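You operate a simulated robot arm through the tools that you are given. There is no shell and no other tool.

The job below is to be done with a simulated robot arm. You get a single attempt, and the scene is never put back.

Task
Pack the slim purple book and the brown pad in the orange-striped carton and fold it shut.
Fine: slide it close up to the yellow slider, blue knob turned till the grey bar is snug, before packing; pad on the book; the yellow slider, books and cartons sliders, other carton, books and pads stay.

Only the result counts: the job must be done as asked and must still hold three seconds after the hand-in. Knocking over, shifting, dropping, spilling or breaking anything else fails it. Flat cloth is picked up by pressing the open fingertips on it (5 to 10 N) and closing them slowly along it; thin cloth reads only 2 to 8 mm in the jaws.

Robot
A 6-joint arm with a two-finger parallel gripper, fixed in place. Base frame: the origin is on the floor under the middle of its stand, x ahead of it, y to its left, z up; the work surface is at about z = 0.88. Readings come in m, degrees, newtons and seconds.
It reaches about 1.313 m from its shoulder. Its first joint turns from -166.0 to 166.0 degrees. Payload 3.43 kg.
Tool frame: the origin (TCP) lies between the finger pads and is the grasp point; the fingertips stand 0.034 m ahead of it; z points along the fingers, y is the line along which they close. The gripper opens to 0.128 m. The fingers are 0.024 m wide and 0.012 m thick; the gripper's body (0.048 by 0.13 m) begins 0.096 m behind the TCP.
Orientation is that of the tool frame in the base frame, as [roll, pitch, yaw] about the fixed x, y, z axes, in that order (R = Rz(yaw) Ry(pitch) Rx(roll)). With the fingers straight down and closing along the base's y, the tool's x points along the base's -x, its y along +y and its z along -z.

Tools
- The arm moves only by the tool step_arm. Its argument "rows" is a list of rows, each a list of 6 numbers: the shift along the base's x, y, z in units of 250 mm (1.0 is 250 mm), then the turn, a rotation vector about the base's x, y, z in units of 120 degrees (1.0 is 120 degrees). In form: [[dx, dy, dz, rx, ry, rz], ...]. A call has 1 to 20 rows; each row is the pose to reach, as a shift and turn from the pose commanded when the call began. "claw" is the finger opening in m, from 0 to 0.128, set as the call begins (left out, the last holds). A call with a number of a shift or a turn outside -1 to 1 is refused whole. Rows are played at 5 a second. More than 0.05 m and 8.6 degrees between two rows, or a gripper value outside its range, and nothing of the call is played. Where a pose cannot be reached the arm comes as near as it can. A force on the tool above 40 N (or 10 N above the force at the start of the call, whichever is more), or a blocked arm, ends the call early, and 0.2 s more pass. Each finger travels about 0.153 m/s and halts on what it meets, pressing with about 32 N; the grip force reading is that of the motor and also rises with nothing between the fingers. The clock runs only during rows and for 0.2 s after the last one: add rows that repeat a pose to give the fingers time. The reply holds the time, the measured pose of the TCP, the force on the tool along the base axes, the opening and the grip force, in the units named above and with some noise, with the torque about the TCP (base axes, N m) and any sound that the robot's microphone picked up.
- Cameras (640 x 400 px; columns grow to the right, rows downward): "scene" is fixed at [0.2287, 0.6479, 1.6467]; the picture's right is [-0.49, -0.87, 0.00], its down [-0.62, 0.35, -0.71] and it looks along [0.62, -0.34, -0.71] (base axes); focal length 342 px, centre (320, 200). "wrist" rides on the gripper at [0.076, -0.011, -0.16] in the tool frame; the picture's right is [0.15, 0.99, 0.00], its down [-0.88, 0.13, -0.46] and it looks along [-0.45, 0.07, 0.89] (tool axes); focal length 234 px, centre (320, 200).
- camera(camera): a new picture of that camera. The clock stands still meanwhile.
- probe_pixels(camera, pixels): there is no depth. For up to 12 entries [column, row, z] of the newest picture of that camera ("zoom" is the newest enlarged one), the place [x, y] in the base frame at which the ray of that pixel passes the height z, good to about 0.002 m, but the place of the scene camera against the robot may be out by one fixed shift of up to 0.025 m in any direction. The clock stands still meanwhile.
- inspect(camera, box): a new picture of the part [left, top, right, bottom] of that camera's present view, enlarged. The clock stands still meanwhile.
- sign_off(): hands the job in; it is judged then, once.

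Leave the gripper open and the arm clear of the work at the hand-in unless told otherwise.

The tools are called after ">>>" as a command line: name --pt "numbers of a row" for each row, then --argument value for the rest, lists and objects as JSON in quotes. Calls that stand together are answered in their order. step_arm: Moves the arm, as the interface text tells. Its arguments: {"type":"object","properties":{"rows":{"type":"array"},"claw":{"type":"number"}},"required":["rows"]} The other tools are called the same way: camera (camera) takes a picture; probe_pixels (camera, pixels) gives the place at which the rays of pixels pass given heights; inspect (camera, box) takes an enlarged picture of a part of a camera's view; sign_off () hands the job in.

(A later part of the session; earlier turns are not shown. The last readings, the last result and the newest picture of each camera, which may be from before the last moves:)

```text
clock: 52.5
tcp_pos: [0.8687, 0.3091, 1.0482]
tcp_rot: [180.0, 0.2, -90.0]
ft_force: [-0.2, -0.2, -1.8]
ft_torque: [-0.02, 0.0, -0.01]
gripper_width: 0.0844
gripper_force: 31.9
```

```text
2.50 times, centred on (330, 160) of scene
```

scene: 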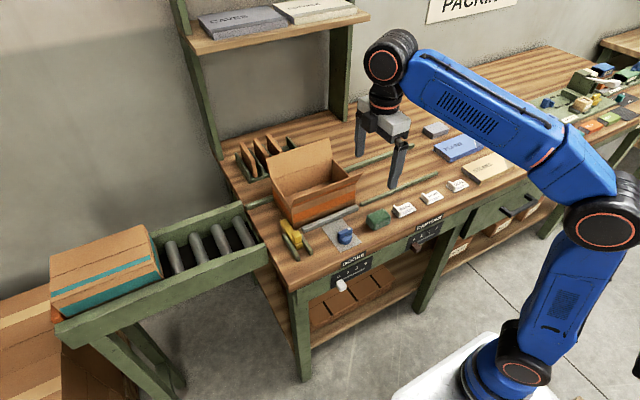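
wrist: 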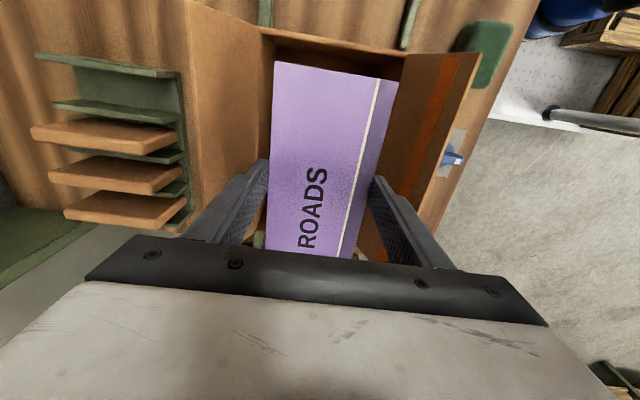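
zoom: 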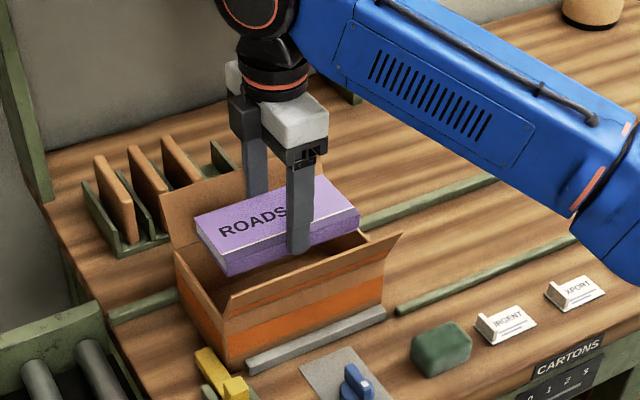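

I enlarge the wrist view to check the lateral clearance between book/fingers and carton walls.

>>> inspect --camera "wrist" --box '[180, 20, 480, 220]'

>>> probe_pixels --camera "wrist" --pixels '[[260, 30, 0.965], [405, 53, 0.965], [274, 62, 1.03], [397, 80, 1.03]]'

```text
2.00 times, centred on (330, 120) of wrist
```

zoom: 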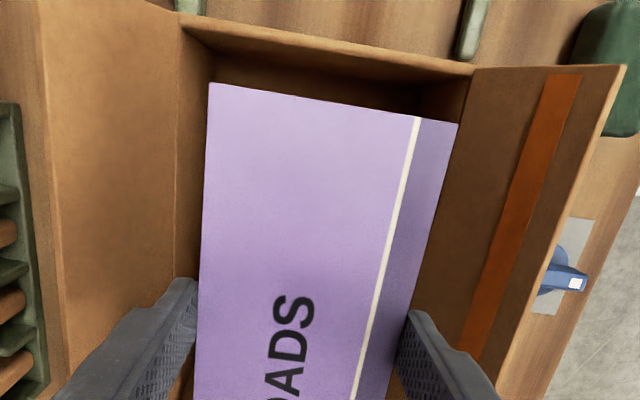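

```text
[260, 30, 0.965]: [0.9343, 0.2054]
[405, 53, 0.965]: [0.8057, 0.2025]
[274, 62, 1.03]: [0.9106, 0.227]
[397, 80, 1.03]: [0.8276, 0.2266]
```

The book is centred (x 0.828–0.911 in walls 0.804–0.935; y from 0.227). I descend to about 6 mm above the carton's floor.

>>> step_arm --pt "0 0 -0.1 0 0 0" --pt "0 0 -0.2 0 0 0" --pt "0 0 -0.3 0 0 0" --pt "0 0 -0.4 0 0 0" --pt "0 0 -0.47 0 0 0" --pt "0 0 -0.47 0 0 0"

>>> camera --camera "wrist"

>>> inspect --camera "scene" --box '[240, 80, 420, 240]'

```text
clock: 53.9
tcp_pos: [0.8698, 0.3075, 0.9291]
tcp_rot: [179.9, 0.3, -90.0]
ft_force: [0.2, -0.8, -1.9]
ft_torque: [0.01, 0.01, -0.01]
gripper_width: 0.0843
gripper_force: 32.5
```

```text
taken
```

wrist: 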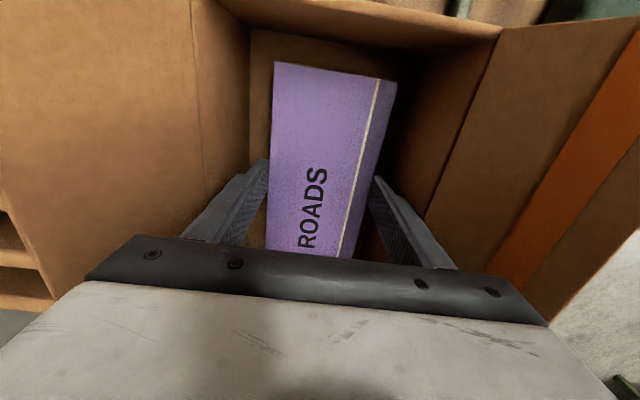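

```text
2.50 times, centred on (330, 160) of scene
```

zoom: 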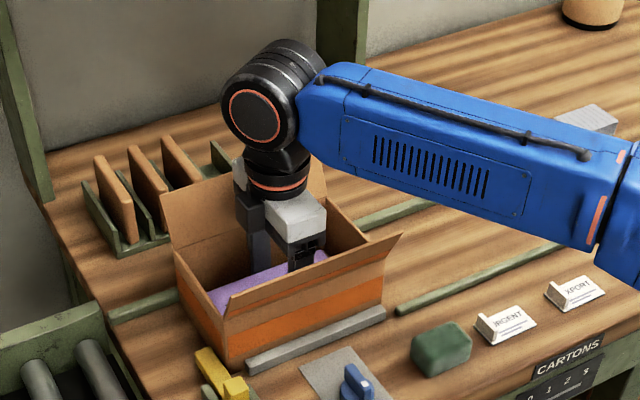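

No contact yet. I lower 5 mm gently and read the force.

>>> step_arm --pt "0 0 -0.008 0 0 0" --pt "0 0 -0.016 0 0 0" --pt "0 0 -0.02 0 0 0" --pt "0 0 -0.02 0 0 0"

```text
clock: 54.9
tcp_pos: [0.8683, 0.3081, 0.9264]
tcp_rot: [180.0, 0.2, -89.9]
ft_force: [-0.4, 0.1, -1.5]
ft_torque: [0.05, -0.02, 0.02]
gripper_width: 0.0843
gripper_force: 31.7
```

Still only the book's weight. Another 3 mm down.

>>> step_arm --pt "0 0 -0.006 0 0 0" --pt "0 0 -0.012 0 0 0" --pt "0 0 -0.012 0 0 0"

```text
clock: 55.7
tcp_pos: [0.8676, 0.3077, 0.9263]
tcp_rot: [-179.9, 0.3, -90.0]
ft_force: [3.1, 2.6, 15.6]
ft_torque: [-0.35, 0.16, 0.04]
gripper_width: 0.0844
gripper_force: 31.8
```

The book rests on the carton floor (force +15.6 N). I relieve slightly, open to 0.093 (walls leave about 6 mm each side) and lift out.

>>> step_arm --claw 0.093 --pt "0 0 0.006 0 0 0" --pt "0 0 0.006 0 0 0" --pt "0 0 0.006 0 0 0"

>>> step_arm --pt "0 0 0.04 0 0 0" --pt "0 0 0.1 0 0 0" --pt "0 0 0.2 0 0 0" --pt "0 0 0.3 0 0 0" --pt "0 0 0.4 0 0 0" --pt "0 0 0.5 0 0 0" --pt "0 0 0.5 0 0 0"

>>> camera --camera "wrist"

>>> inspect --camera "scene" --box '[240, 80, 420, 240]'

```text
clock: 56.5
tcp_pos: [0.8701, 0.308, 0.9253]
tcp_rot: [179.8, 0.3, -90.1]
ft_force: [5.7, -0.3, -2.3]
ft_torque: [-0.02, -0.1, 0.05]
gripper_width: 0.0899
gripper_force: 0.0
```

```text
clock: 58.1
tcp_pos: [0.8683, 0.3081, 1.0485]
tcp_rot: [179.9, 0.2, -89.9]
ft_force: [-0.1, 0.0, -0.7]
ft_torque: [0.01, 0.0, 0.02]
gripper_width: 0.0932
gripper_force: 0.1
```

```text
taken
```

wrist: 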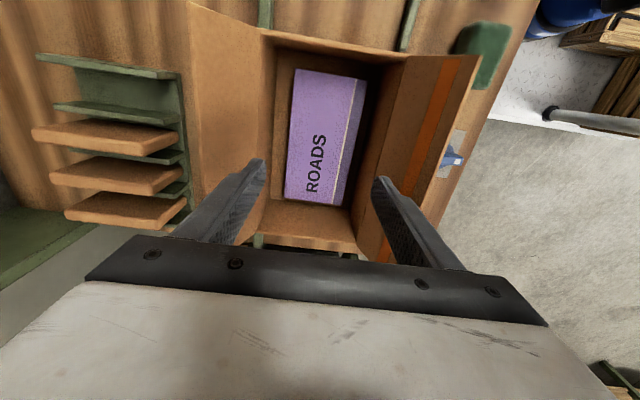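

```text
2.50 times, centred on (330, 160) of scene
```

zoom: 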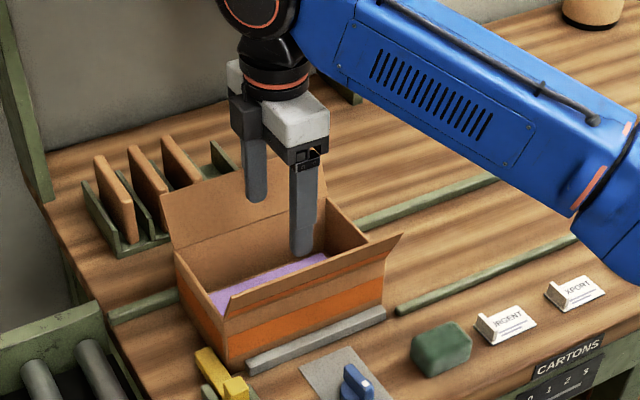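

The book lies flat in the carton. Now for the brown pad: I leave over the −y end and travel at z≈1.05 to y≈−0.64 for a look.

>>> step_arm --pt "0 -0.18 0 0 0 0" --pt "0 -0.36 0 0 0 0" --pt "0 -0.54 0 0 0 0" --pt "0 -0.72 0 0 0 0" --pt "0 -0.9 0 0 0 0" --pt "0 -0.948 0 0 0 0"

>>> step_arm --claw 0.1 --pt "0 -0.18 0.05 0 0 0" --pt "0 -0.36 0.1 0 0 0" --pt "0 -0.54 0.15 0 0 0" --pt "0 -0.72 0.2 0 0 0" --pt "0 -0.9 0.2 0 0 0" --pt "0 -0.948 0.2 0 0 0"

>>> step_arm --pt "0 -0.18 0 0 0 0" --pt "0 -0.36 0 0 0 0" --pt "0 -0.54 0 0 0 0" --pt "0 -0.72 0 0 0 0" --pt "0 -0.9 0 0 0 0" --pt "0 -0.948 0 0 0 0"

>>> step_arm --pt "-0.01 -0.18 0 0 0 0" --pt "-0.02 -0.36 0 0 0 0" --pt "-0.03 -0.54 0 0 0 0" --pt "-0.044 -0.72 0 0 0 0" --pt "-0.044 -0.9 0 0 0 0" --pt "-0.044 -0.948 0 0 0 0" --pt "-0.044 -0.948 0 0 0 0"

>>> inspect --camera "wrist" --box '[160, 60, 480, 260]'

```text
clock: 59.5
tcp_pos: [0.8661, 0.0704, 1.0478]
tcp_rot: [-179.9, 0.1, -90.1]
ft_force: [0.2, 0.3, -0.8]
ft_torque: [0.03, -0.03, 0.01]
gripper_width: 0.0932
gripper_force: 0.0
```

```text
clock: 60.9
tcp_pos: [0.8692, -0.1708, 1.1005]
tcp_rot: [-179.9, 0.2, -90.0]
ft_force: [0.8, 0.2, 0.0]
ft_torque: [-0.06, 0.02, -0.02]
gripper_width: 0.1
gripper_force: 0.2
```

```text
clock: 62.3
tcp_pos: [0.8685, -0.4028, 1.1019]
tcp_rot: [180.0, 0.3, -90.1]
ft_force: [0.3, 0.2, 0.1]
ft_torque: [-0.04, 0.0, -0.01]
gripper_width: 0.0999
gripper_force: 0.1
```

```text
clock: 63.9
tcp_pos: [0.8287, -0.6074, 1.0514]
tcp_rot: [-179.9, 0.0, -90.0]
ft_force: [0.6, 0.7, -0.3]
ft_torque: [0.0, -0.02, 0.02]
gripper_width: 0.1001
gripper_force: 0.0
out of reach, approached as far as the arm can: row 1, 2, 3, 4, 5, 6, 7
```

```text
2.00 times, centred on (320, 160) of wrist
```

zoom: 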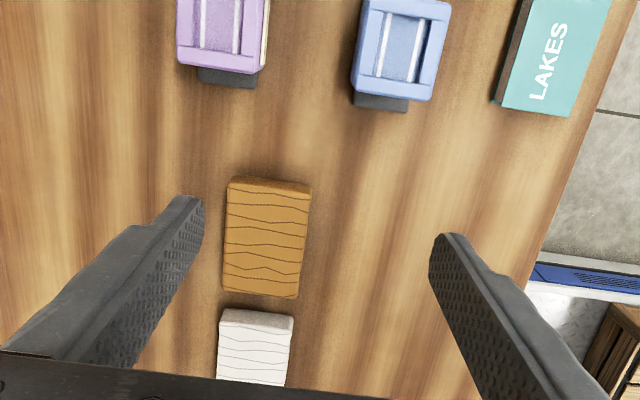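

The arm hit its reach limit and stopped at (0.829, −0.607, 1.051), still clear of everything. The brown pad is well visible; I probe it.

>>> inspect --camera "wrist" --box '[260, 135, 330, 225]'

>>> probe_pixels --camera "zoom" --pixels '[[320, 200, 0.9]]'

```text
4.44 times, centred on (295, 180) of wrist
```

zoom: 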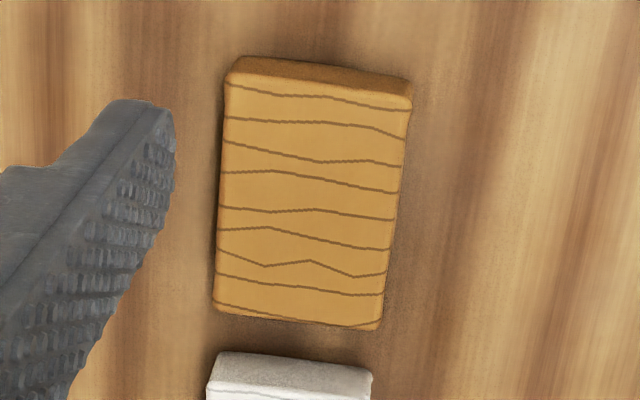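

```text
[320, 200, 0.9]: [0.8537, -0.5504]
```

>>> probe_pixels --camera "zoom" --pixels '[[230, 75, 0.902], [408, 97, 0.902], [381, 328, 0.902], [214, 305, 0.902], [238, 58, 0.88], [410, 80, 0.88], [218, 355, 0.88], [371, 372, 0.88], [222, 190, 0.902], [395, 210, 0.902]]'

```text
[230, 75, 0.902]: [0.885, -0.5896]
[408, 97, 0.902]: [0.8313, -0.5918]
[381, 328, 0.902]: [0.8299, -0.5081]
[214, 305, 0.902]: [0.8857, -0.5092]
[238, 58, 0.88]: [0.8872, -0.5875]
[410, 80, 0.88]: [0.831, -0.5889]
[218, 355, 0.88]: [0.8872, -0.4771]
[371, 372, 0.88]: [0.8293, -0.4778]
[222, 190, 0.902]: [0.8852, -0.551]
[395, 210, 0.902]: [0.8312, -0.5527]
```

Pad: x 0.830–0.886, y −0.590…−0.5085, centre (0.858, −0.5495). I move over its centre and lower to z≈0.96 with the fingers at 0.09.

>>> step_arm --claw 0.09 --pt "0.04 0.08 -0.06 0 0 0" --pt "0.08 0.16 -0.12 0 0 0" --pt "0.117 0.232 -0.2 0 0 0" --pt "0.117 0.232 -0.3 0 0 0" --pt "0.117 0.232 -0.36 0 0 0" --pt "0.117 0.232 -0.36 0 0 0"

>>> camera --camera "wrist"

>>> inspect --camera "scene" --box '[440, 70, 600, 180]'

```text
clock: 65.3
tcp_pos: [0.8569, -0.5435, 0.9641]
tcp_rot: [-179.9, 0.2, -90.0]
ft_force: [-0.2, 0.2, 0.3]
ft_torque: [0.03, 0.02, 0.02]
gripper_width: 0.0902
gripper_force: 0.0
```

```text
taken
```

wrist: 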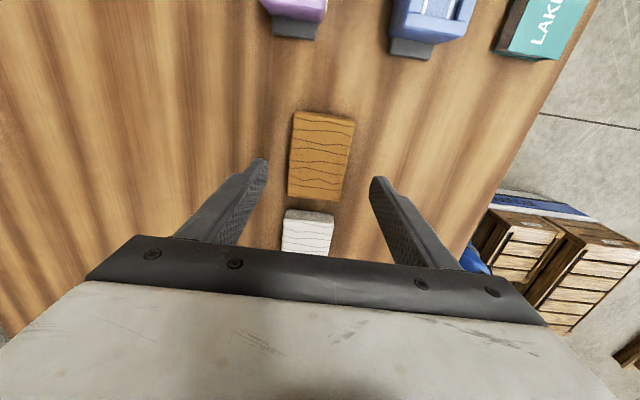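

```text
3.64 times, centred on (520, 125) of scene
```

zoom: 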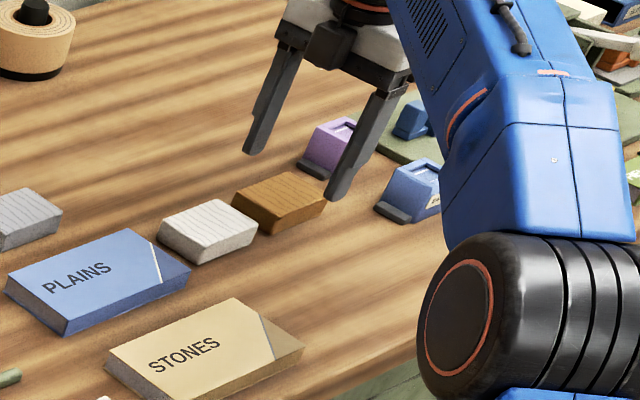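

I verify the pad's centre from this pose before descending.

>>> probe_pixels --camera "wrist" --pixels '[[294, 119, 0.902], [354, 127, 0.902], [340, 200, 0.902], [290, 193, 0.902], [320, 158, 0.902]]'

>>> step_arm --pt "0 0 0 0 0 0" --pt "0 0 0 0 0 0"

```text
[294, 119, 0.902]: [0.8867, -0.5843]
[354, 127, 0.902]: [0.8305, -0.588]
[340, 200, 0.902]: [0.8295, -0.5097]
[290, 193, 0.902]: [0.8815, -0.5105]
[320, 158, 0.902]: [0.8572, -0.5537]
```

```text
clock: 65.9
tcp_pos: [0.8565, -0.5444, 0.9639]
tcp_rot: [-180.0, 0.2, -90.0]
ft_force: [-0.1, 0.3, -0.3]
ft_torque: [-0.01, 0.0, -0.03]
gripper_width: 0.0897
gripper_force: 0.0
```

The hand is at (0.8567, −0.544); the pad centre is at (0.858, −0.548). I correct slightly and descend to TCP z≈0.92, then close.

>>> step_arm --pt "0.005 -0.016 -0.06 0 0 0" --pt "0.005 -0.016 -0.12 0 0 0" --pt "0.005 -0.016 -0.16 0 0 0" --pt "0.005 -0.016 -0.176 0 0 0" --pt "0.005 -0.016 -0.176 0 0 0"

>>> step_arm --claw 0.0 --pt "0 0 0 0 0 0" --pt "0 0 0 0 0 0" --pt "0 0 0 0 0 0" --pt "0 0 0 0 0 0"

>>> step_arm --pt "0 0 0.06 0 0 0" --pt "0 0 0.12 0 0 0" --pt "0 0 0.18 0 0 0" --pt "0 0 0.18 0 0 0"

>>> camera --camera "wrist"

>>> inspect --camera "scene" --box '[440, 70, 600, 180]'

```text
clock: 67.1
tcp_pos: [0.8582, -0.5493, 0.9183]
tcp_rot: [-180.0, 0.2, -89.9]
ft_force: [0.5, -0.3, -1.0]
ft_torque: [0.01, 0.0, 0.04]
gripper_width: 0.09
gripper_force: 0.0
```

```text
clock: 68.1
tcp_pos: [0.8585, -0.5491, 0.9191]
tcp_rot: [180.0, 0.2, -90.0]
ft_force: [-0.5, -0.5, -0.6]
ft_torque: [0.0, 0.0, -0.02]
gripper_width: 0.0565
gripper_force: 32.0
```

```text
clock: 69.1
tcp_pos: [0.8582, -0.5474, 0.962]
tcp_rot: [179.9, 0.2, -90.1]
ft_force: [-0.1, 0.0, -0.3]
ft_torque: [-0.02, 0.02, 0.04]
gripper_width: 0.0567
gripper_force: 31.9
```

```text
taken
```

wrist: 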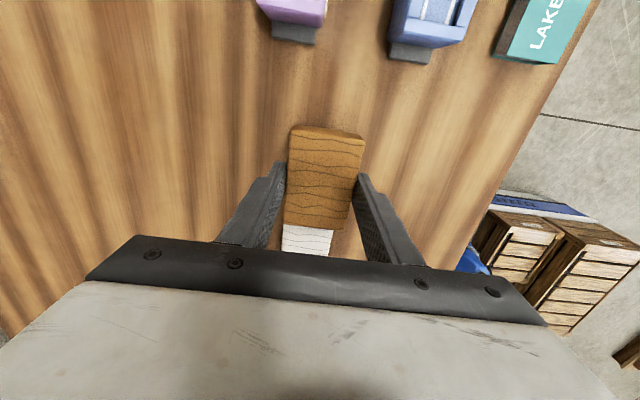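

```text
3.64 times, centred on (520, 125) of scene
```

zoom: 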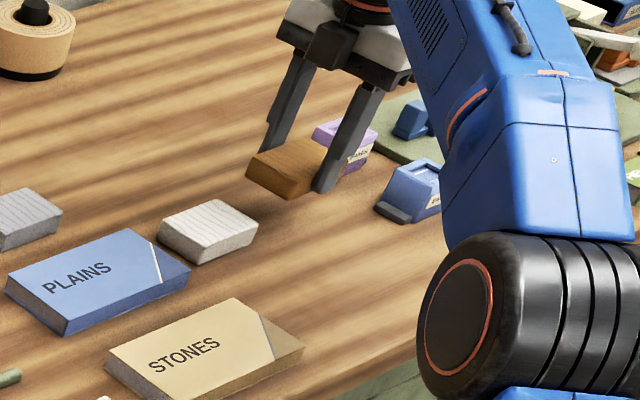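

The pad is held (width 0.0567). I carry it back toward the carton, rising to about z 1.04.

>>> step_arm --pt "0.005 0.05 0.1 0 0 0" --pt "0.01 0.18 0.18 0 0 0" --pt "0.02 0.34 0.26 0 0 0" --pt "0.03 0.5 0.32 0 0 0" --pt "0.043 0.68 0.32 0 0 0" --pt "0.043 0.85 0.32 0 0 0" --pt "0.043 0.9 0.32 0 0 0"

>>> step_arm --pt "0 0.16 0 0 0 0" --pt "0 0.33 0 0 0 0" --pt "0 0.5 0 0 0 0" --pt "0 0.68 0 0 0 0" --pt "0 0.85 0 0 0 0" --pt "0 0.9 0 0 0 0"

>>> step_arm --pt "0 0.16 0 0 0 0" --pt "0 0.33 0 0 0 0" --pt "0 0.5 0 0 0 0" --pt "0 0.68 0 0 0 0" --pt "0 0.85 0 0 0 0" --pt "0 0.9 0 0 0 0" --pt "0 0.9 0 0 0 0"

>>> inspect --camera "scene" --box '[240, 80, 440, 240]'

```text
clock: 70.7
tcp_pos: [0.8695, -0.3221, 1.0426]
tcp_rot: [180.0, 0.2, -90.0]
ft_force: [0.8, 0.0, 0.0]
ft_torque: [-0.02, -0.01, -0.02]
gripper_width: 0.0567
gripper_force: 31.9
```

```text
clock: 72.1
tcp_pos: [0.8685, -0.0969, 1.0419]
tcp_rot: [-180.0, 0.1, -89.9]
ft_force: [0.0, 0.8, -0.5]
ft_torque: [0.02, 0.0, 0.03]
gripper_width: 0.0565
gripper_force: 31.8
```

```text
clock: 73.7
tcp_pos: [0.8677, 0.129, 1.0413]
tcp_rot: [-180.0, 0.3, -90.1]
ft_force: [0.9, -0.4, -0.2]
ft_torque: [0.01, -0.04, -0.03]
gripper_width: 0.0568
gripper_force: 32.5
```

```text
2.50 times, centred on (340, 160) of scene
```

zoom: 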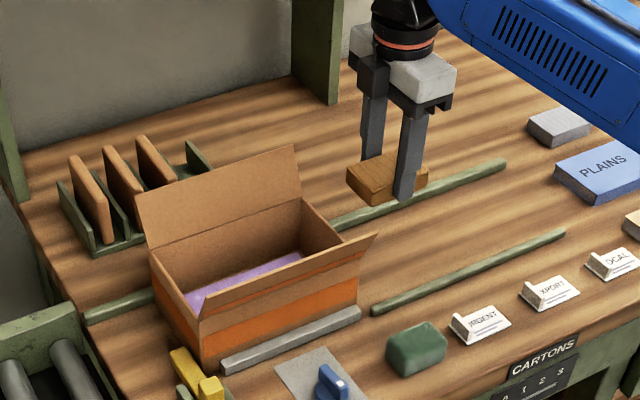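

I move over the book's centre inside the carton.

>>> step_arm --pt "0 0.15 0 0 0 0" --pt "0 0.3 0 0 0 0" --pt "0 0.45 0 0 0 0" --pt "0 0.6 0 0 0 0" --pt "0 0.7 0 0 0 0" --pt "0 0.722 0 0 0 0" --pt "0 0.722 0 0 0 0"

>>> camera --camera "wrist"

>>> inspect --camera "scene" --box '[240, 80, 440, 240]'

```text
clock: 75.3
tcp_pos: [0.8688, 0.3098, 1.0437]
tcp_rot: [-180.0, 0.2, -90.0]
ft_force: [0.1, -0.1, -1.4]
ft_torque: [0.01, 0.0, 0.01]
gripper_width: 0.0569
gripper_force: 32.5
```

```text
taken
```

wrist: 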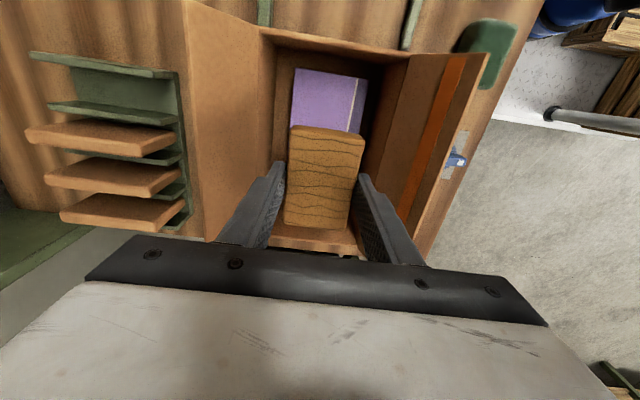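

```text
2.50 times, centred on (340, 160) of scene
```

zoom: 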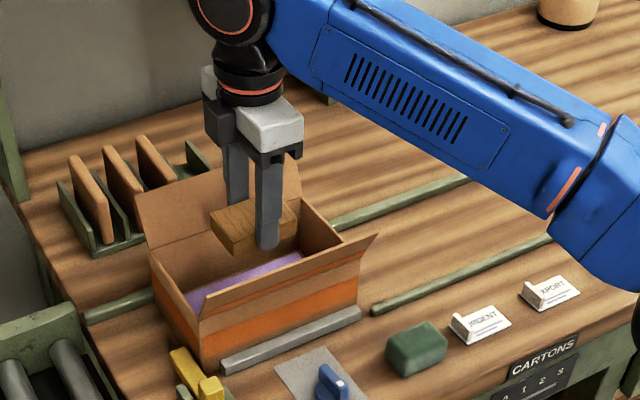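

The pad is centred above the book. I descend to about 1 cm above it, then lower slowly until contact.

>>> step_arm --pt "0 0 -0.1 0 0 0" --pt "0 0 -0.2 0 0 0" --pt "0 0 -0.29 0 0 0" --pt "0 0 -0.344 0 0 0" --pt "0 0 -0.344 0 0 0"

>>> step_arm --pt "0 0 -0.01 0 0 0" --pt "0 0 -0.02 0 0 0" --pt "0 0 -0.02 0 0 0"

```text
clock: 76.5
tcp_pos: [0.8657, 0.3079, 0.9553]
tcp_rot: [-180.0, 0.2, -90.0]
ft_force: [0.1, -0.1, -0.2]
ft_torque: [0.0, -0.01, 0.01]
gripper_width: 0.0569
gripper_force: 31.7
```

```text
clock: 77.3
tcp_pos: [0.8679, 0.3069, 0.9512]
tcp_rot: [180.0, 0.2, -90.1]
ft_force: [0.0, 0.1, 0.4]
ft_torque: [0.0, 0.01, 0.03]
gripper_width: 0.0567
gripper_force: 31.8
```

No contact yet at z≈0.951; I lower 3 mm, then read again.

>>> step_arm --pt "0 0 -0.006 0 0 0" --pt "0 0 -0.012 0 0 0" --pt "0 0 -0.012 0 0 0"

>>> step_arm --pt "0 0 -0.006 0 0 0" --pt "0 0 -0.012 0 0 0" --pt "0 0 -0.012 0 0 0"

```text
clock: 78.1
tcp_pos: [0.8698, 0.3076, 0.9475]
tcp_rot: [179.9, 0.1, -90.1]
ft_force: [-0.5, 0.4, -0.4]
ft_torque: [0.05, 0.04, -0.03]
gripper_width: 0.057
gripper_force: 31.7
```

```text
clock: 78.9
tcp_pos: [0.8675, 0.3081, 0.9448]
tcp_rot: [-179.9, 0.1, -90.0]
ft_force: [-1.0, 1.0, 7.2]
ft_torque: [0.02, -0.02, -0.02]
gripper_width: 0.0567
gripper_force: 32.2
```

Contact: +7 N at z≈0.945, so the pad rests on the book. I open to 0.08 and lift out.

>>> step_arm --claw 0.078 --pt "0 0 0.002 0 0 0" --pt "0 0 0.002 0 0 0" --pt "0 0 0.002 0 0 0"

>>> step_arm --pt "0 0 0.06 0 0 0" --pt "0 0 0.15 0 0 0" --pt "0 0 0.25 0 0 0" --pt "0 0 0.35 0 0 0" --pt "0 0 0.42 0 0 0" --pt "0 0 0.42 0 0 0"

>>> camera --camera "wrist"

>>> inspect --camera "scene" --box '[240, 80, 440, 240]'

```text
clock: 79.7
tcp_pos: [0.8684, 0.3075, 0.9452]
tcp_rot: [-180.0, 0.2, -90.0]
ft_force: [0.2, 0.2, -0.2]
ft_torque: [0.01, -0.02, -0.04]
gripper_width: 0.078
gripper_force: 0.0
```

```text
clock: 81.1
tcp_pos: [0.8685, 0.3072, 1.0513]
tcp_rot: [-180.0, 0.3, -90.0]
ft_force: [0.1, -0.3, -0.2]
ft_torque: [0.0, 0.0, -0.03]
gripper_width: 0.078
gripper_force: 0.1
```

```text
taken
```

wrist: 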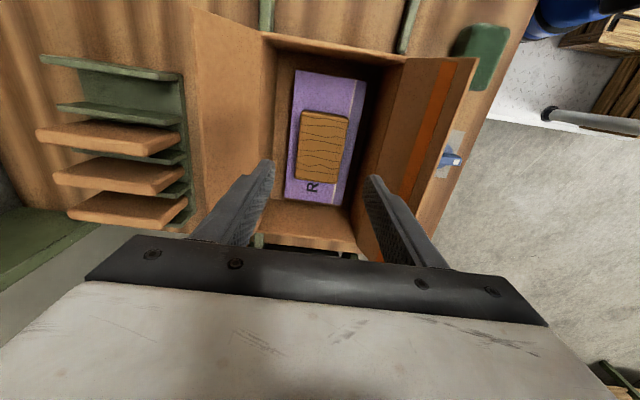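

```text
2.50 times, centred on (340, 160) of scene
```

zoom: 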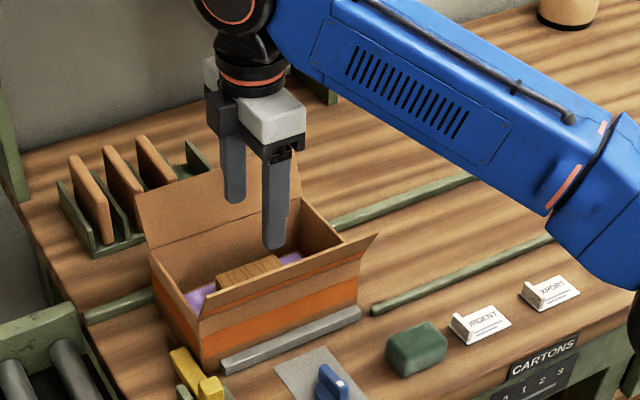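

The brown pad sits on the book. Next the flaps: I measure the far flap's top edge, the near flap's edge, and the slat rack behind, to plan clearances.

>>> inspect --camera "wrist" --box '[30, 0, 290, 240]'

>>> probe_pixels --camera "wrist" --pixels '[[189, 5, 1.0], [189, 5, 1.01], [189, 5, 1.02], [189, 5, 1.03], [198, 215, 1.02], [476, 60, 1.01], [476, 60, 1.02], [476, 60, 1.03], [180, 70, 0.96], [175, 150, 0.96], [38, 130, 0.98], [70, 215, 0.98]]'

>>> inspect --camera "scene" --box '[225, 115, 345, 205]'

```text
1.67 times, centred on (160, 120) of wrist
```

zoom: 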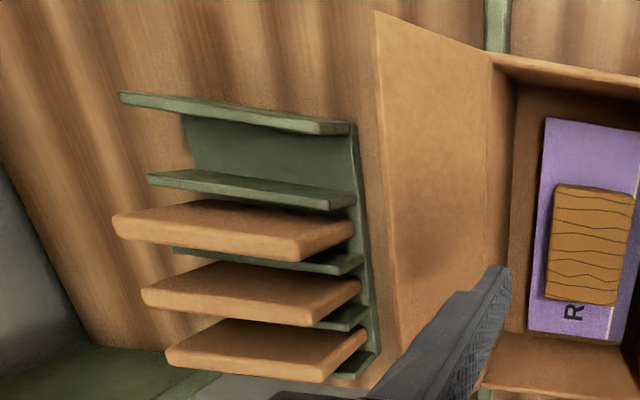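

```text
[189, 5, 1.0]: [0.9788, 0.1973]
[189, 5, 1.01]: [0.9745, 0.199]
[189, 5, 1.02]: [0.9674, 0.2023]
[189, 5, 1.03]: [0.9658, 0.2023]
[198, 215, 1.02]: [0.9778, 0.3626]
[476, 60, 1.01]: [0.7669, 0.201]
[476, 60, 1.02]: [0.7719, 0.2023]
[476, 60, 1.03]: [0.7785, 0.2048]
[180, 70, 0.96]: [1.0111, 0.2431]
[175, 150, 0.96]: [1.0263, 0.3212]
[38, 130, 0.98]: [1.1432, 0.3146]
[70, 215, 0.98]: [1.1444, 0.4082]
```

```text
4.44 times, centred on (285, 160) of scene
```

zoom: 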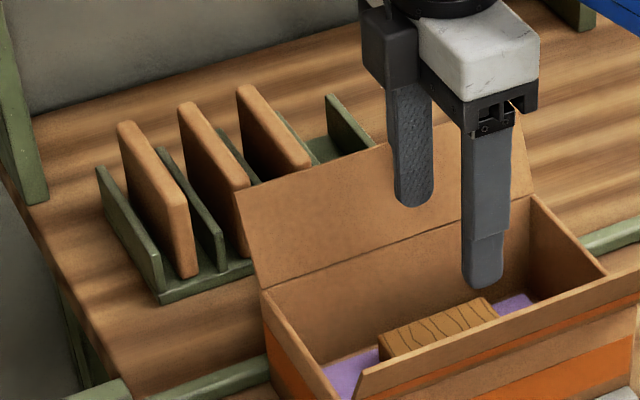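

Geometry: both flaps lean outward 27°, tips at (x 0.967, z 1.025) far and (x 0.774, z 1.025) near, hinges at z≈0.965; slats stand at x>1.02, y>0.29, below z≈0.98. I leave the carton over its −y end, close the fingers, and swing behind the far flap with a 20° outward tilt for reach.

>>> step_arm --pt "0 -0.16 0 0 0 0" --pt "0 -0.33 0 0 0 0" --pt "0 -0.5 0 0 0 0" --pt "0 -0.67 0 0 0 0" --pt "0 -0.83 0 0 0 0" --pt "0 -0.83 0 0 0 0"

>>> step_arm --claw 0.0 --pt "0.1 0 0 0 -0.035 0" --pt "0.2 0 0 0 -0.07 0" --pt "0.3 0 -0.02 0 -0.105 0" --pt "0.4 0 -0.04 0 -0.14 0" --pt "0.466 0 -0.064 0 -0.1667 0" --pt "0.466 0 -0.064 0 -0.1667 0"

>>> camera --camera "wrist"

>>> inspect --camera "scene" --box '[220, 60, 440, 240]'

```text
clock: 82.5
tcp_pos: [0.868, 0.0989, 1.0502]
tcp_rot: [179.9, 0.3, -89.9]
ft_force: [-0.1, 0.0, -0.6]
ft_torque: [0.01, 0.0, 0.02]
gripper_width: 0.0785
gripper_force: 0.1
```

```text
clock: 83.9
tcp_pos: [0.9843, 0.1002, 1.0345]
tcp_rot: [-160.0, 0.2, -89.9]
ft_force: [0.3, 0.0, 0.3]
ft_torque: [0.0, 0.0, 0.0]
gripper_width: 0.0
gripper_force: 31.9
```

```text
taken
```

wrist: 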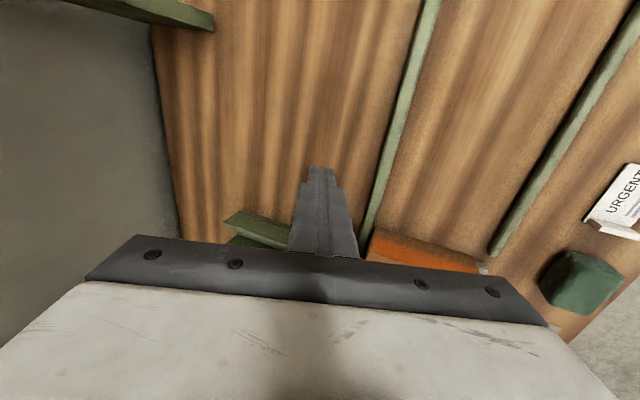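

```text
2.22 times, centred on (330, 150) of scene
```

zoom: 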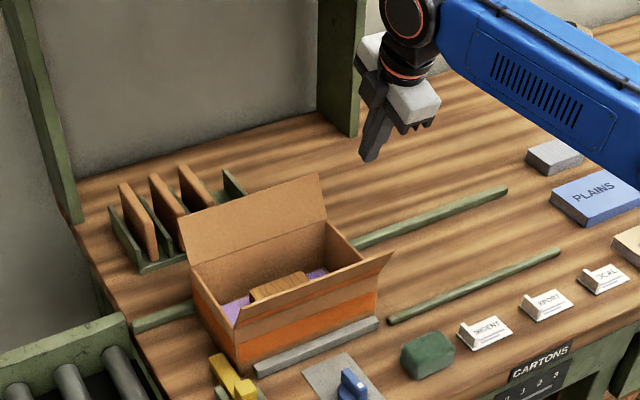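

Reach is fine with the tilt. I now slide in +y behind the far flap (finger left side ≈8 mm behind its edge, tips above the slats) to y≈0.28.

>>> step_arm --pt "0 0.12 0 0 0 0" --pt "0 0.24 0 0 0 0" --pt "0 0.36 0 0 0 0" --pt "0 0.48 0 0 0 0" --pt "0 0.6 0 0 0 0" --pt "0 0.72 0 0 0 0" --pt "0 0.72 0 0 0 0"

>>> camera --camera "wrist"

>>> inspect --camera "scene" --box '[220, 60, 440, 240]'

```text
clock: 85.5
tcp_pos: [0.9869, 0.2805, 1.0349]
tcp_rot: [-160.0, 0.2, -89.8]
ft_force: [0.3, 0.2, 1.3]
ft_torque: [-0.01, -0.01, 0.02]
gripper_width: 0.0
gripper_force: 32.1
```

```text
taken
```

wrist: 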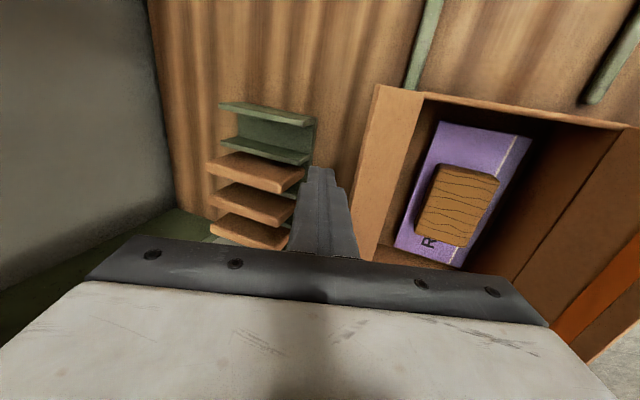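

```text
2.22 times, centred on (330, 150) of scene
```

zoom: 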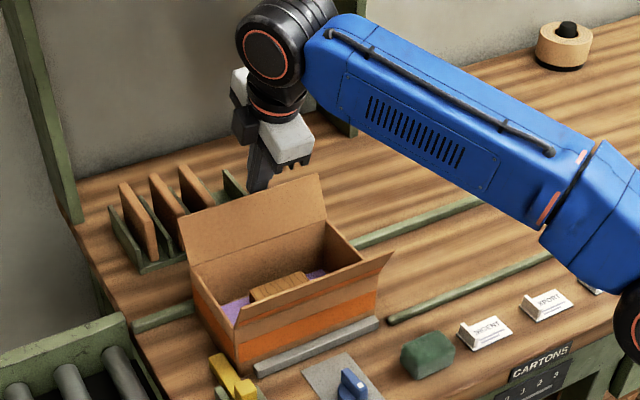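

The fingers are behind the far flap without touching. I pull it in −x along an arc, first to about 40° past upright.

>>> step_arm --pt "-0.06 0 0.008 0 0 0" --pt "-0.12 0 0.02 0 0 0" --pt "-0.18 0 0.036 0 0 0" --pt "-0.224 0 0.048 0 0 0" --pt "-0.268 0 0.052 0 0 0" --pt "-0.3 0 0.036 0 0 0" --pt "-0.332 0 0.016 0 0 0" --pt "-0.332 0 0.016 0 0 0"

>>> camera --camera "wrist"

>>> inspect --camera "scene" --box '[220, 60, 440, 240]'

```text
clock: 87.3
tcp_pos: [0.9009, 0.2792, 1.0397]
tcp_rot: [-160.0, 0.1, -89.9]
ft_force: [0.3, 0.9, -0.5]
ft_torque: [0.04, -0.03, 0.02]
gripper_width: 0.0
gripper_force: 31.5
```

```text
taken
```

wrist: 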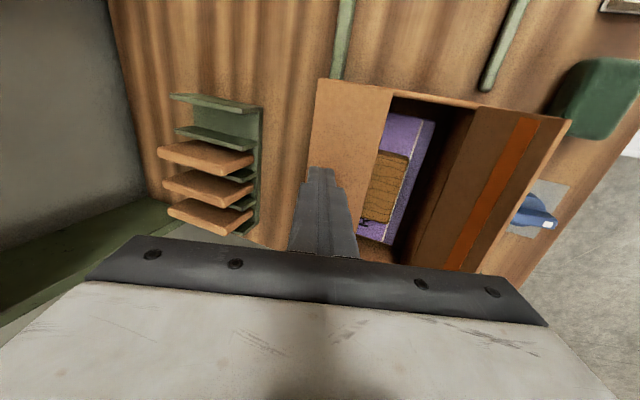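

```text
2.22 times, centred on (330, 150) of scene
```

zoom: 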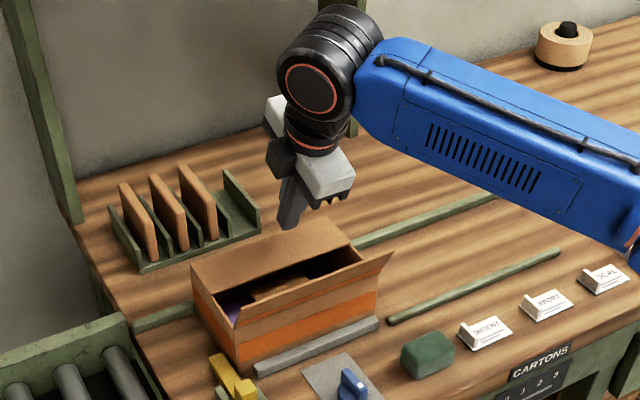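

The far flap is folding nicely. I continue along the arc to press it down to horizontal.

>>> step_arm --pt "-0.024 0 -0.028 0 0 0" --pt "-0.044 0 -0.056 0 0 0" --pt "-0.06 0 -0.088 0 0 0" --pt "-0.066 0 -0.12 0 0 0" --pt "-0.068 0 -0.136 0 0 0" --pt "-0.068 0 -0.136 0 0 0"

>>> camera --camera "wrist"

>>> inspect --camera "scene" --box '[260, 110, 400, 220]'

```text
clock: 88.7
tcp_pos: [0.8833, 0.2805, 1.0074]
tcp_rot: [-159.8, 0.3, -90.0]
ft_force: [8.8, 3.2, 33.3]
ft_torque: [0.09, -0.4, -0.01]
gripper_width: 0.0
gripper_force: 32.2
```

```text
taken
```

wrist: 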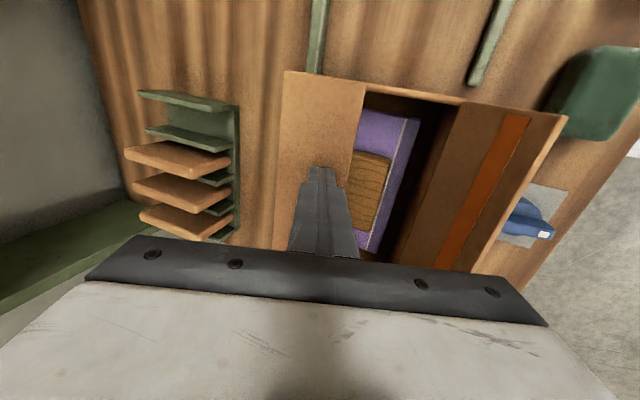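

```text
3.64 times, centred on (330, 165) of scene
```

zoom: 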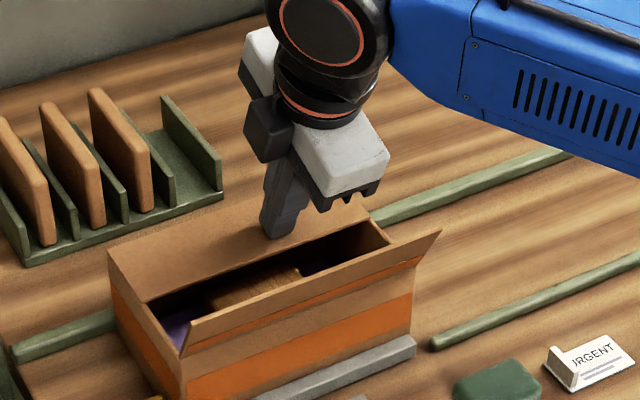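

The far flap is pressed flat (33 N upward reaction). I lift off a little and check whether it stays.

>>> step_arm --pt "0 0 0.03 0 0 0" --pt "0 0 0.1 0 0 0" --pt "0 0 0.2 0 0 0" --pt "0 0 0.2 0 0 0"

>>> inspect --camera "scene" --box '[260, 110, 400, 220]'

>>> camera --camera "wrist"

```text
clock: 89.7
tcp_pos: [0.8844, 0.2802, 1.0542]
tcp_rot: [-160.1, 0.3, -90.0]
ft_force: [0.8, 0.1, -0.3]
ft_torque: [0.01, 0.0, -0.04]
gripper_width: 0.0002
gripper_force: 31.3
```

```text
3.64 times, centred on (330, 165) of scene
```

zoom: 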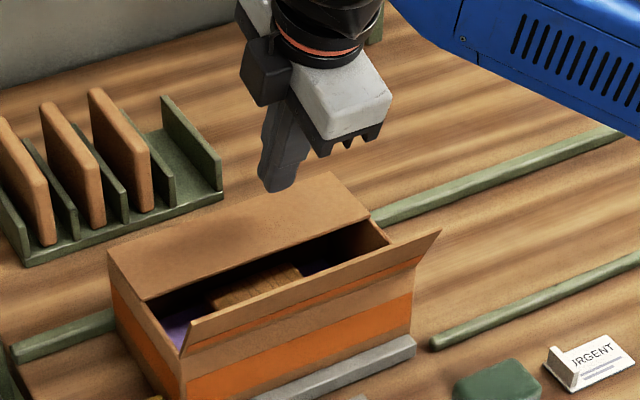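

```text
taken
```

wrist: 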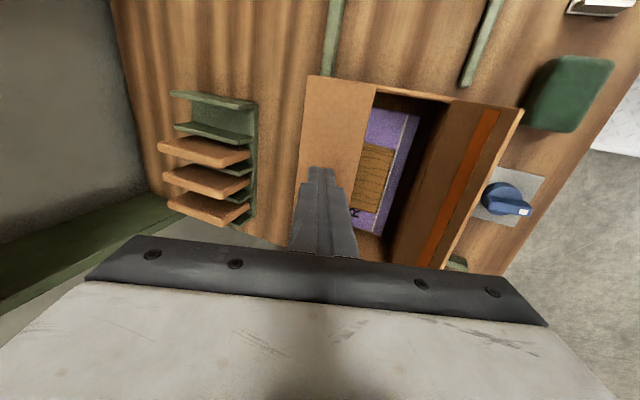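

The far flap stays flat. Now I move up and over to the outer (−x) side of the near flap, turning the hand back to vertical.

>>> step_arm --pt "-0.06 0 0.08 0 0.04 0" --pt "-0.14 0.02 0.16 0 0.08 0" --pt "-0.3 0.04 0.2 0 0.12 0" --pt "-0.46 0.06 0.2 0 0.16 0" --pt "-0.56 0.08 0.2 0 0.1667 0" --pt "-0.56 0.08 0.2 0 0.1667 0"

>>> camera --camera "wrist"

>>> inspect --camera "scene" --box '[240, 90, 420, 240]'

```text
clock: 91.1
tcp_pos: [0.7461, 0.3, 1.1042]
tcp_rot: [179.9, 0.2, -90.0]
ft_force: [-0.2, -0.1, 0.6]
ft_torque: [0.01, -0.02, 0.03]
gripper_width: 0.0
gripper_force: 31.9
```

```text
taken
```

wrist: 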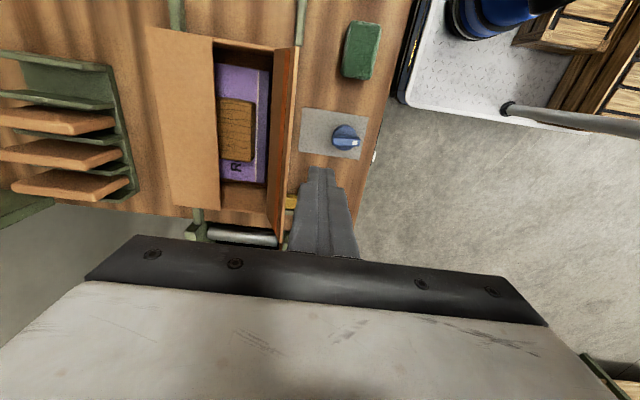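

```text
2.67 times, centred on (330, 165) of scene
```

zoom: 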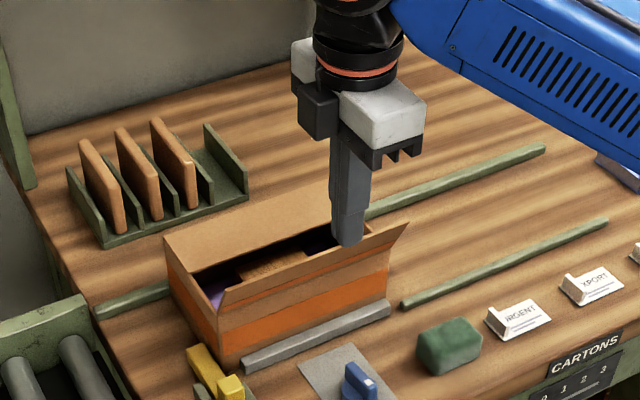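

The fingers are outside the near flap (about 15 mm clear). I descend to tip z≈1.0 and then push it in +x along an arc.

>>> step_arm --pt "0 0 -0.1 0 0 0" --pt "0 0 -0.2 0 0 0" --pt "0 0 -0.276 0 0 0" --pt "0 0 -0.276 0 0 0"

>>> step_arm --pt "0.048 0 0 0 0 0" --pt "0.096 0 0.012 0 0 0" --pt "0.144 0 0.032 0 0 0" --pt "0.184 0 0.048 0 0 0" --pt "0.22 0 0.048 0 0 0" --pt "0.252 0 0.044 0 0 0" --pt "0.284 0 0.028 0 0 0" --pt "0.312 0 0.008 0 0 0" --pt "0.312 0 0.008 0 0 0"

>>> camera --camera "wrist"

>>> inspect --camera "scene" --box '[240, 90, 420, 240]'

```text
clock: 92.1
tcp_pos: [0.7462, 0.2998, 1.0355]
tcp_rot: [180.0, 0.2, -90.1]
ft_force: [0.8, 0.8, 0.2]
ft_torque: [-0.02, -0.01, -0.02]
gripper_width: 0.0
gripper_force: 32.6
```

```text
clock: 94.1
tcp_pos: [0.8222, 0.301, 1.0379]
tcp_rot: [-179.9, 0.3, -90.0]
ft_force: [-0.1, -0.8, -0.1]
ft_torque: [0.0, 0.02, 0.01]
gripper_width: 0.0
gripper_force: 32.0
```

```text
taken
```

wrist: 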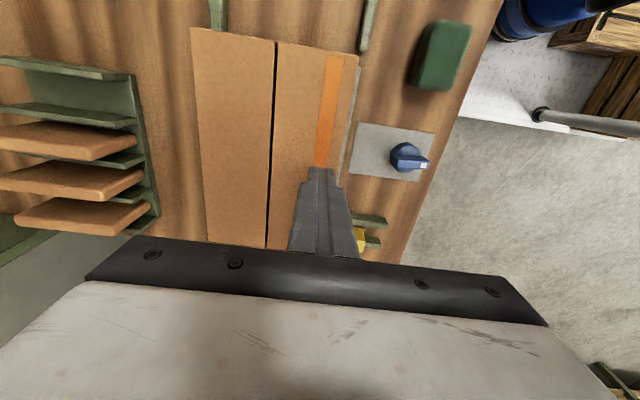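

```text
2.67 times, centred on (330, 165) of scene
```

zoom: 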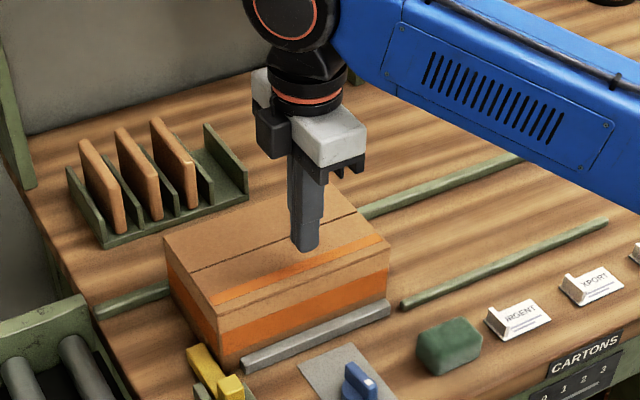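

Both flaps lie shut now. I press the near flap lightly near its inner edge to make sure it is fully down.

>>> step_arm --pt "0.03 0 -0.03 0 0 0" --pt "0.056 0 -0.06 0 0 0" --pt "0.064 0 -0.09 0 0 0" --pt "0.064 0 -0.112 0 0 0" --pt "0.064 0 -0.124 0 0 0" --pt "0.064 0 -0.124 0 0 0"

>>> inspect --camera "scene" --box '[260, 110, 400, 240]'

```text
clock: 95.5
tcp_pos: [0.8371, 0.299, 1.0073]
tcp_rot: [-179.7, 0.4, -90.0]
ft_force: [8.7, 3.8, 27.5]
ft_torque: [0.02, -0.22, 0.01]
gripper_width: 0.0001
gripper_force: 31.9
```

```text
3.08 times, centred on (330, 175) of scene
```

zoom: 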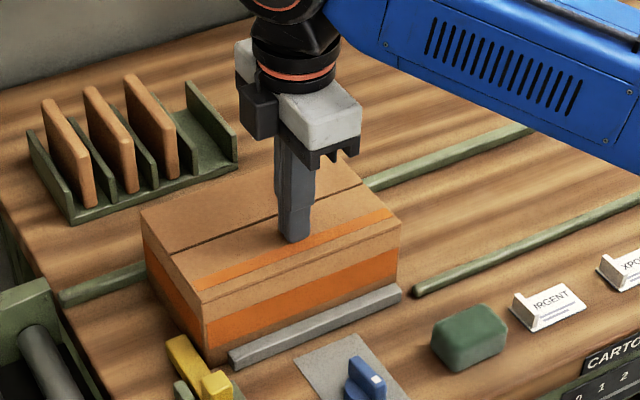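

The near flap is solidly down (27 N reaction). I lift straight up, retreat toward the robot side, and open the gripper, then check everything.

>>> step_arm --pt "0 0 0.05 0 0 0" --pt "0 0 0.15 0 0 0" --pt "0 0 0.28 0 0 0" --pt "-0.15 -0.05 0.38 0 0 0" --pt "-0.32 -0.1 0.4 0 0 0" --pt "-0.48 -0.16 0.4 0 0 0" --pt "-0.64 -0.22 0.4 0 0 0" --pt "-0.8 -0.28 0.4 0 0 0" --pt "-0.8 -0.28 0.4 0 0 0"

>>> step_arm --claw 0.128 --pt "0 -0.16 0 0 0 0" --pt "0 -0.32 0 0 0 0" --pt "0 -0.48 0 0 0 0" --pt "0 -0.64 0 0 0 0" --pt "0 -0.8 0 0 0 0" --pt "0 -0.8 0 0 0 0"

>>> camera --camera "scene"

>>> inspect --camera "scene" --box '[240, 120, 420, 260]'

>>> inspect --camera "scene" --box '[290, 212, 320, 236]'

>>> inspect --camera "scene" --box '[275, 205, 325, 255]'

```text
clock: 97.5
tcp_pos: [0.6385, 0.2297, 1.1094]
tcp_rot: [-180.0, 0.1, -90.1]
ft_force: [0.0, 0.8, -0.1]
ft_torque: [0.01, 0.0, -0.02]
gripper_width: 0.0
gripper_force: 31.9
```

```text
clock: 98.9
tcp_pos: [0.6362, 0.0287, 1.1077]
tcp_rot: [-179.9, 0.3, -90.0]
ft_force: [-0.3, 0.1, -0.7]
ft_torque: [0.05, 0.03, -0.01]
gripper_width: 0.128
gripper_force: 0.0
```

```text
taken
```

scene: 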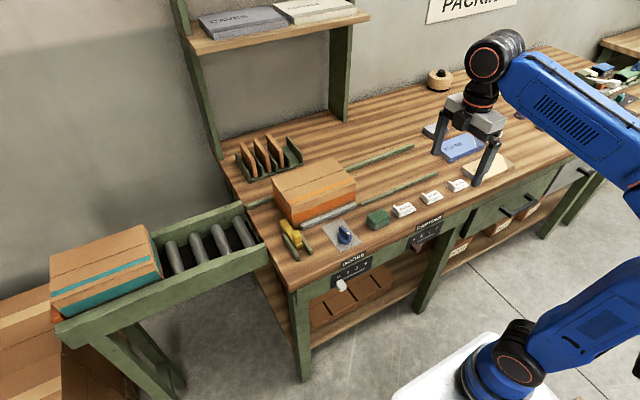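

```text
2.86 times, centred on (330, 190) of scene
```

zoom: 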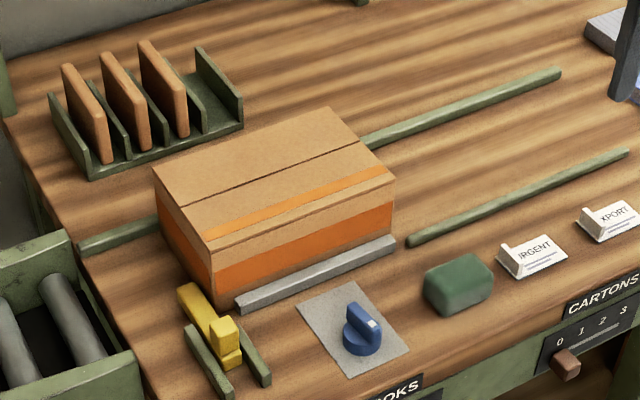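

```text
16.00 times, centred on (305, 224) of scene
```

zoom: 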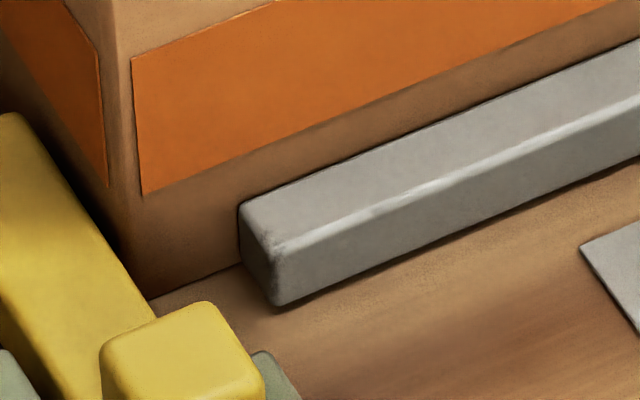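

```text
8.00 times, centred on (300, 230) of scene
```

zoom: 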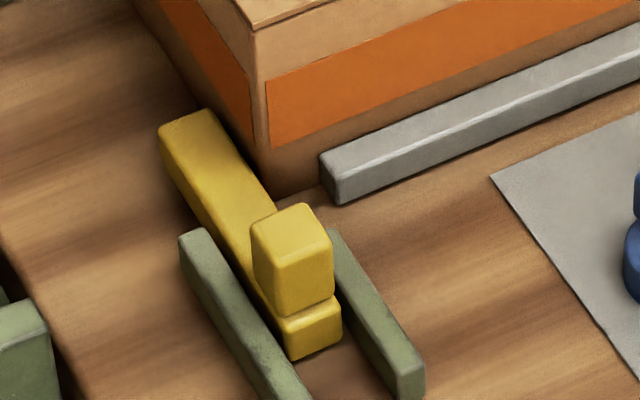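

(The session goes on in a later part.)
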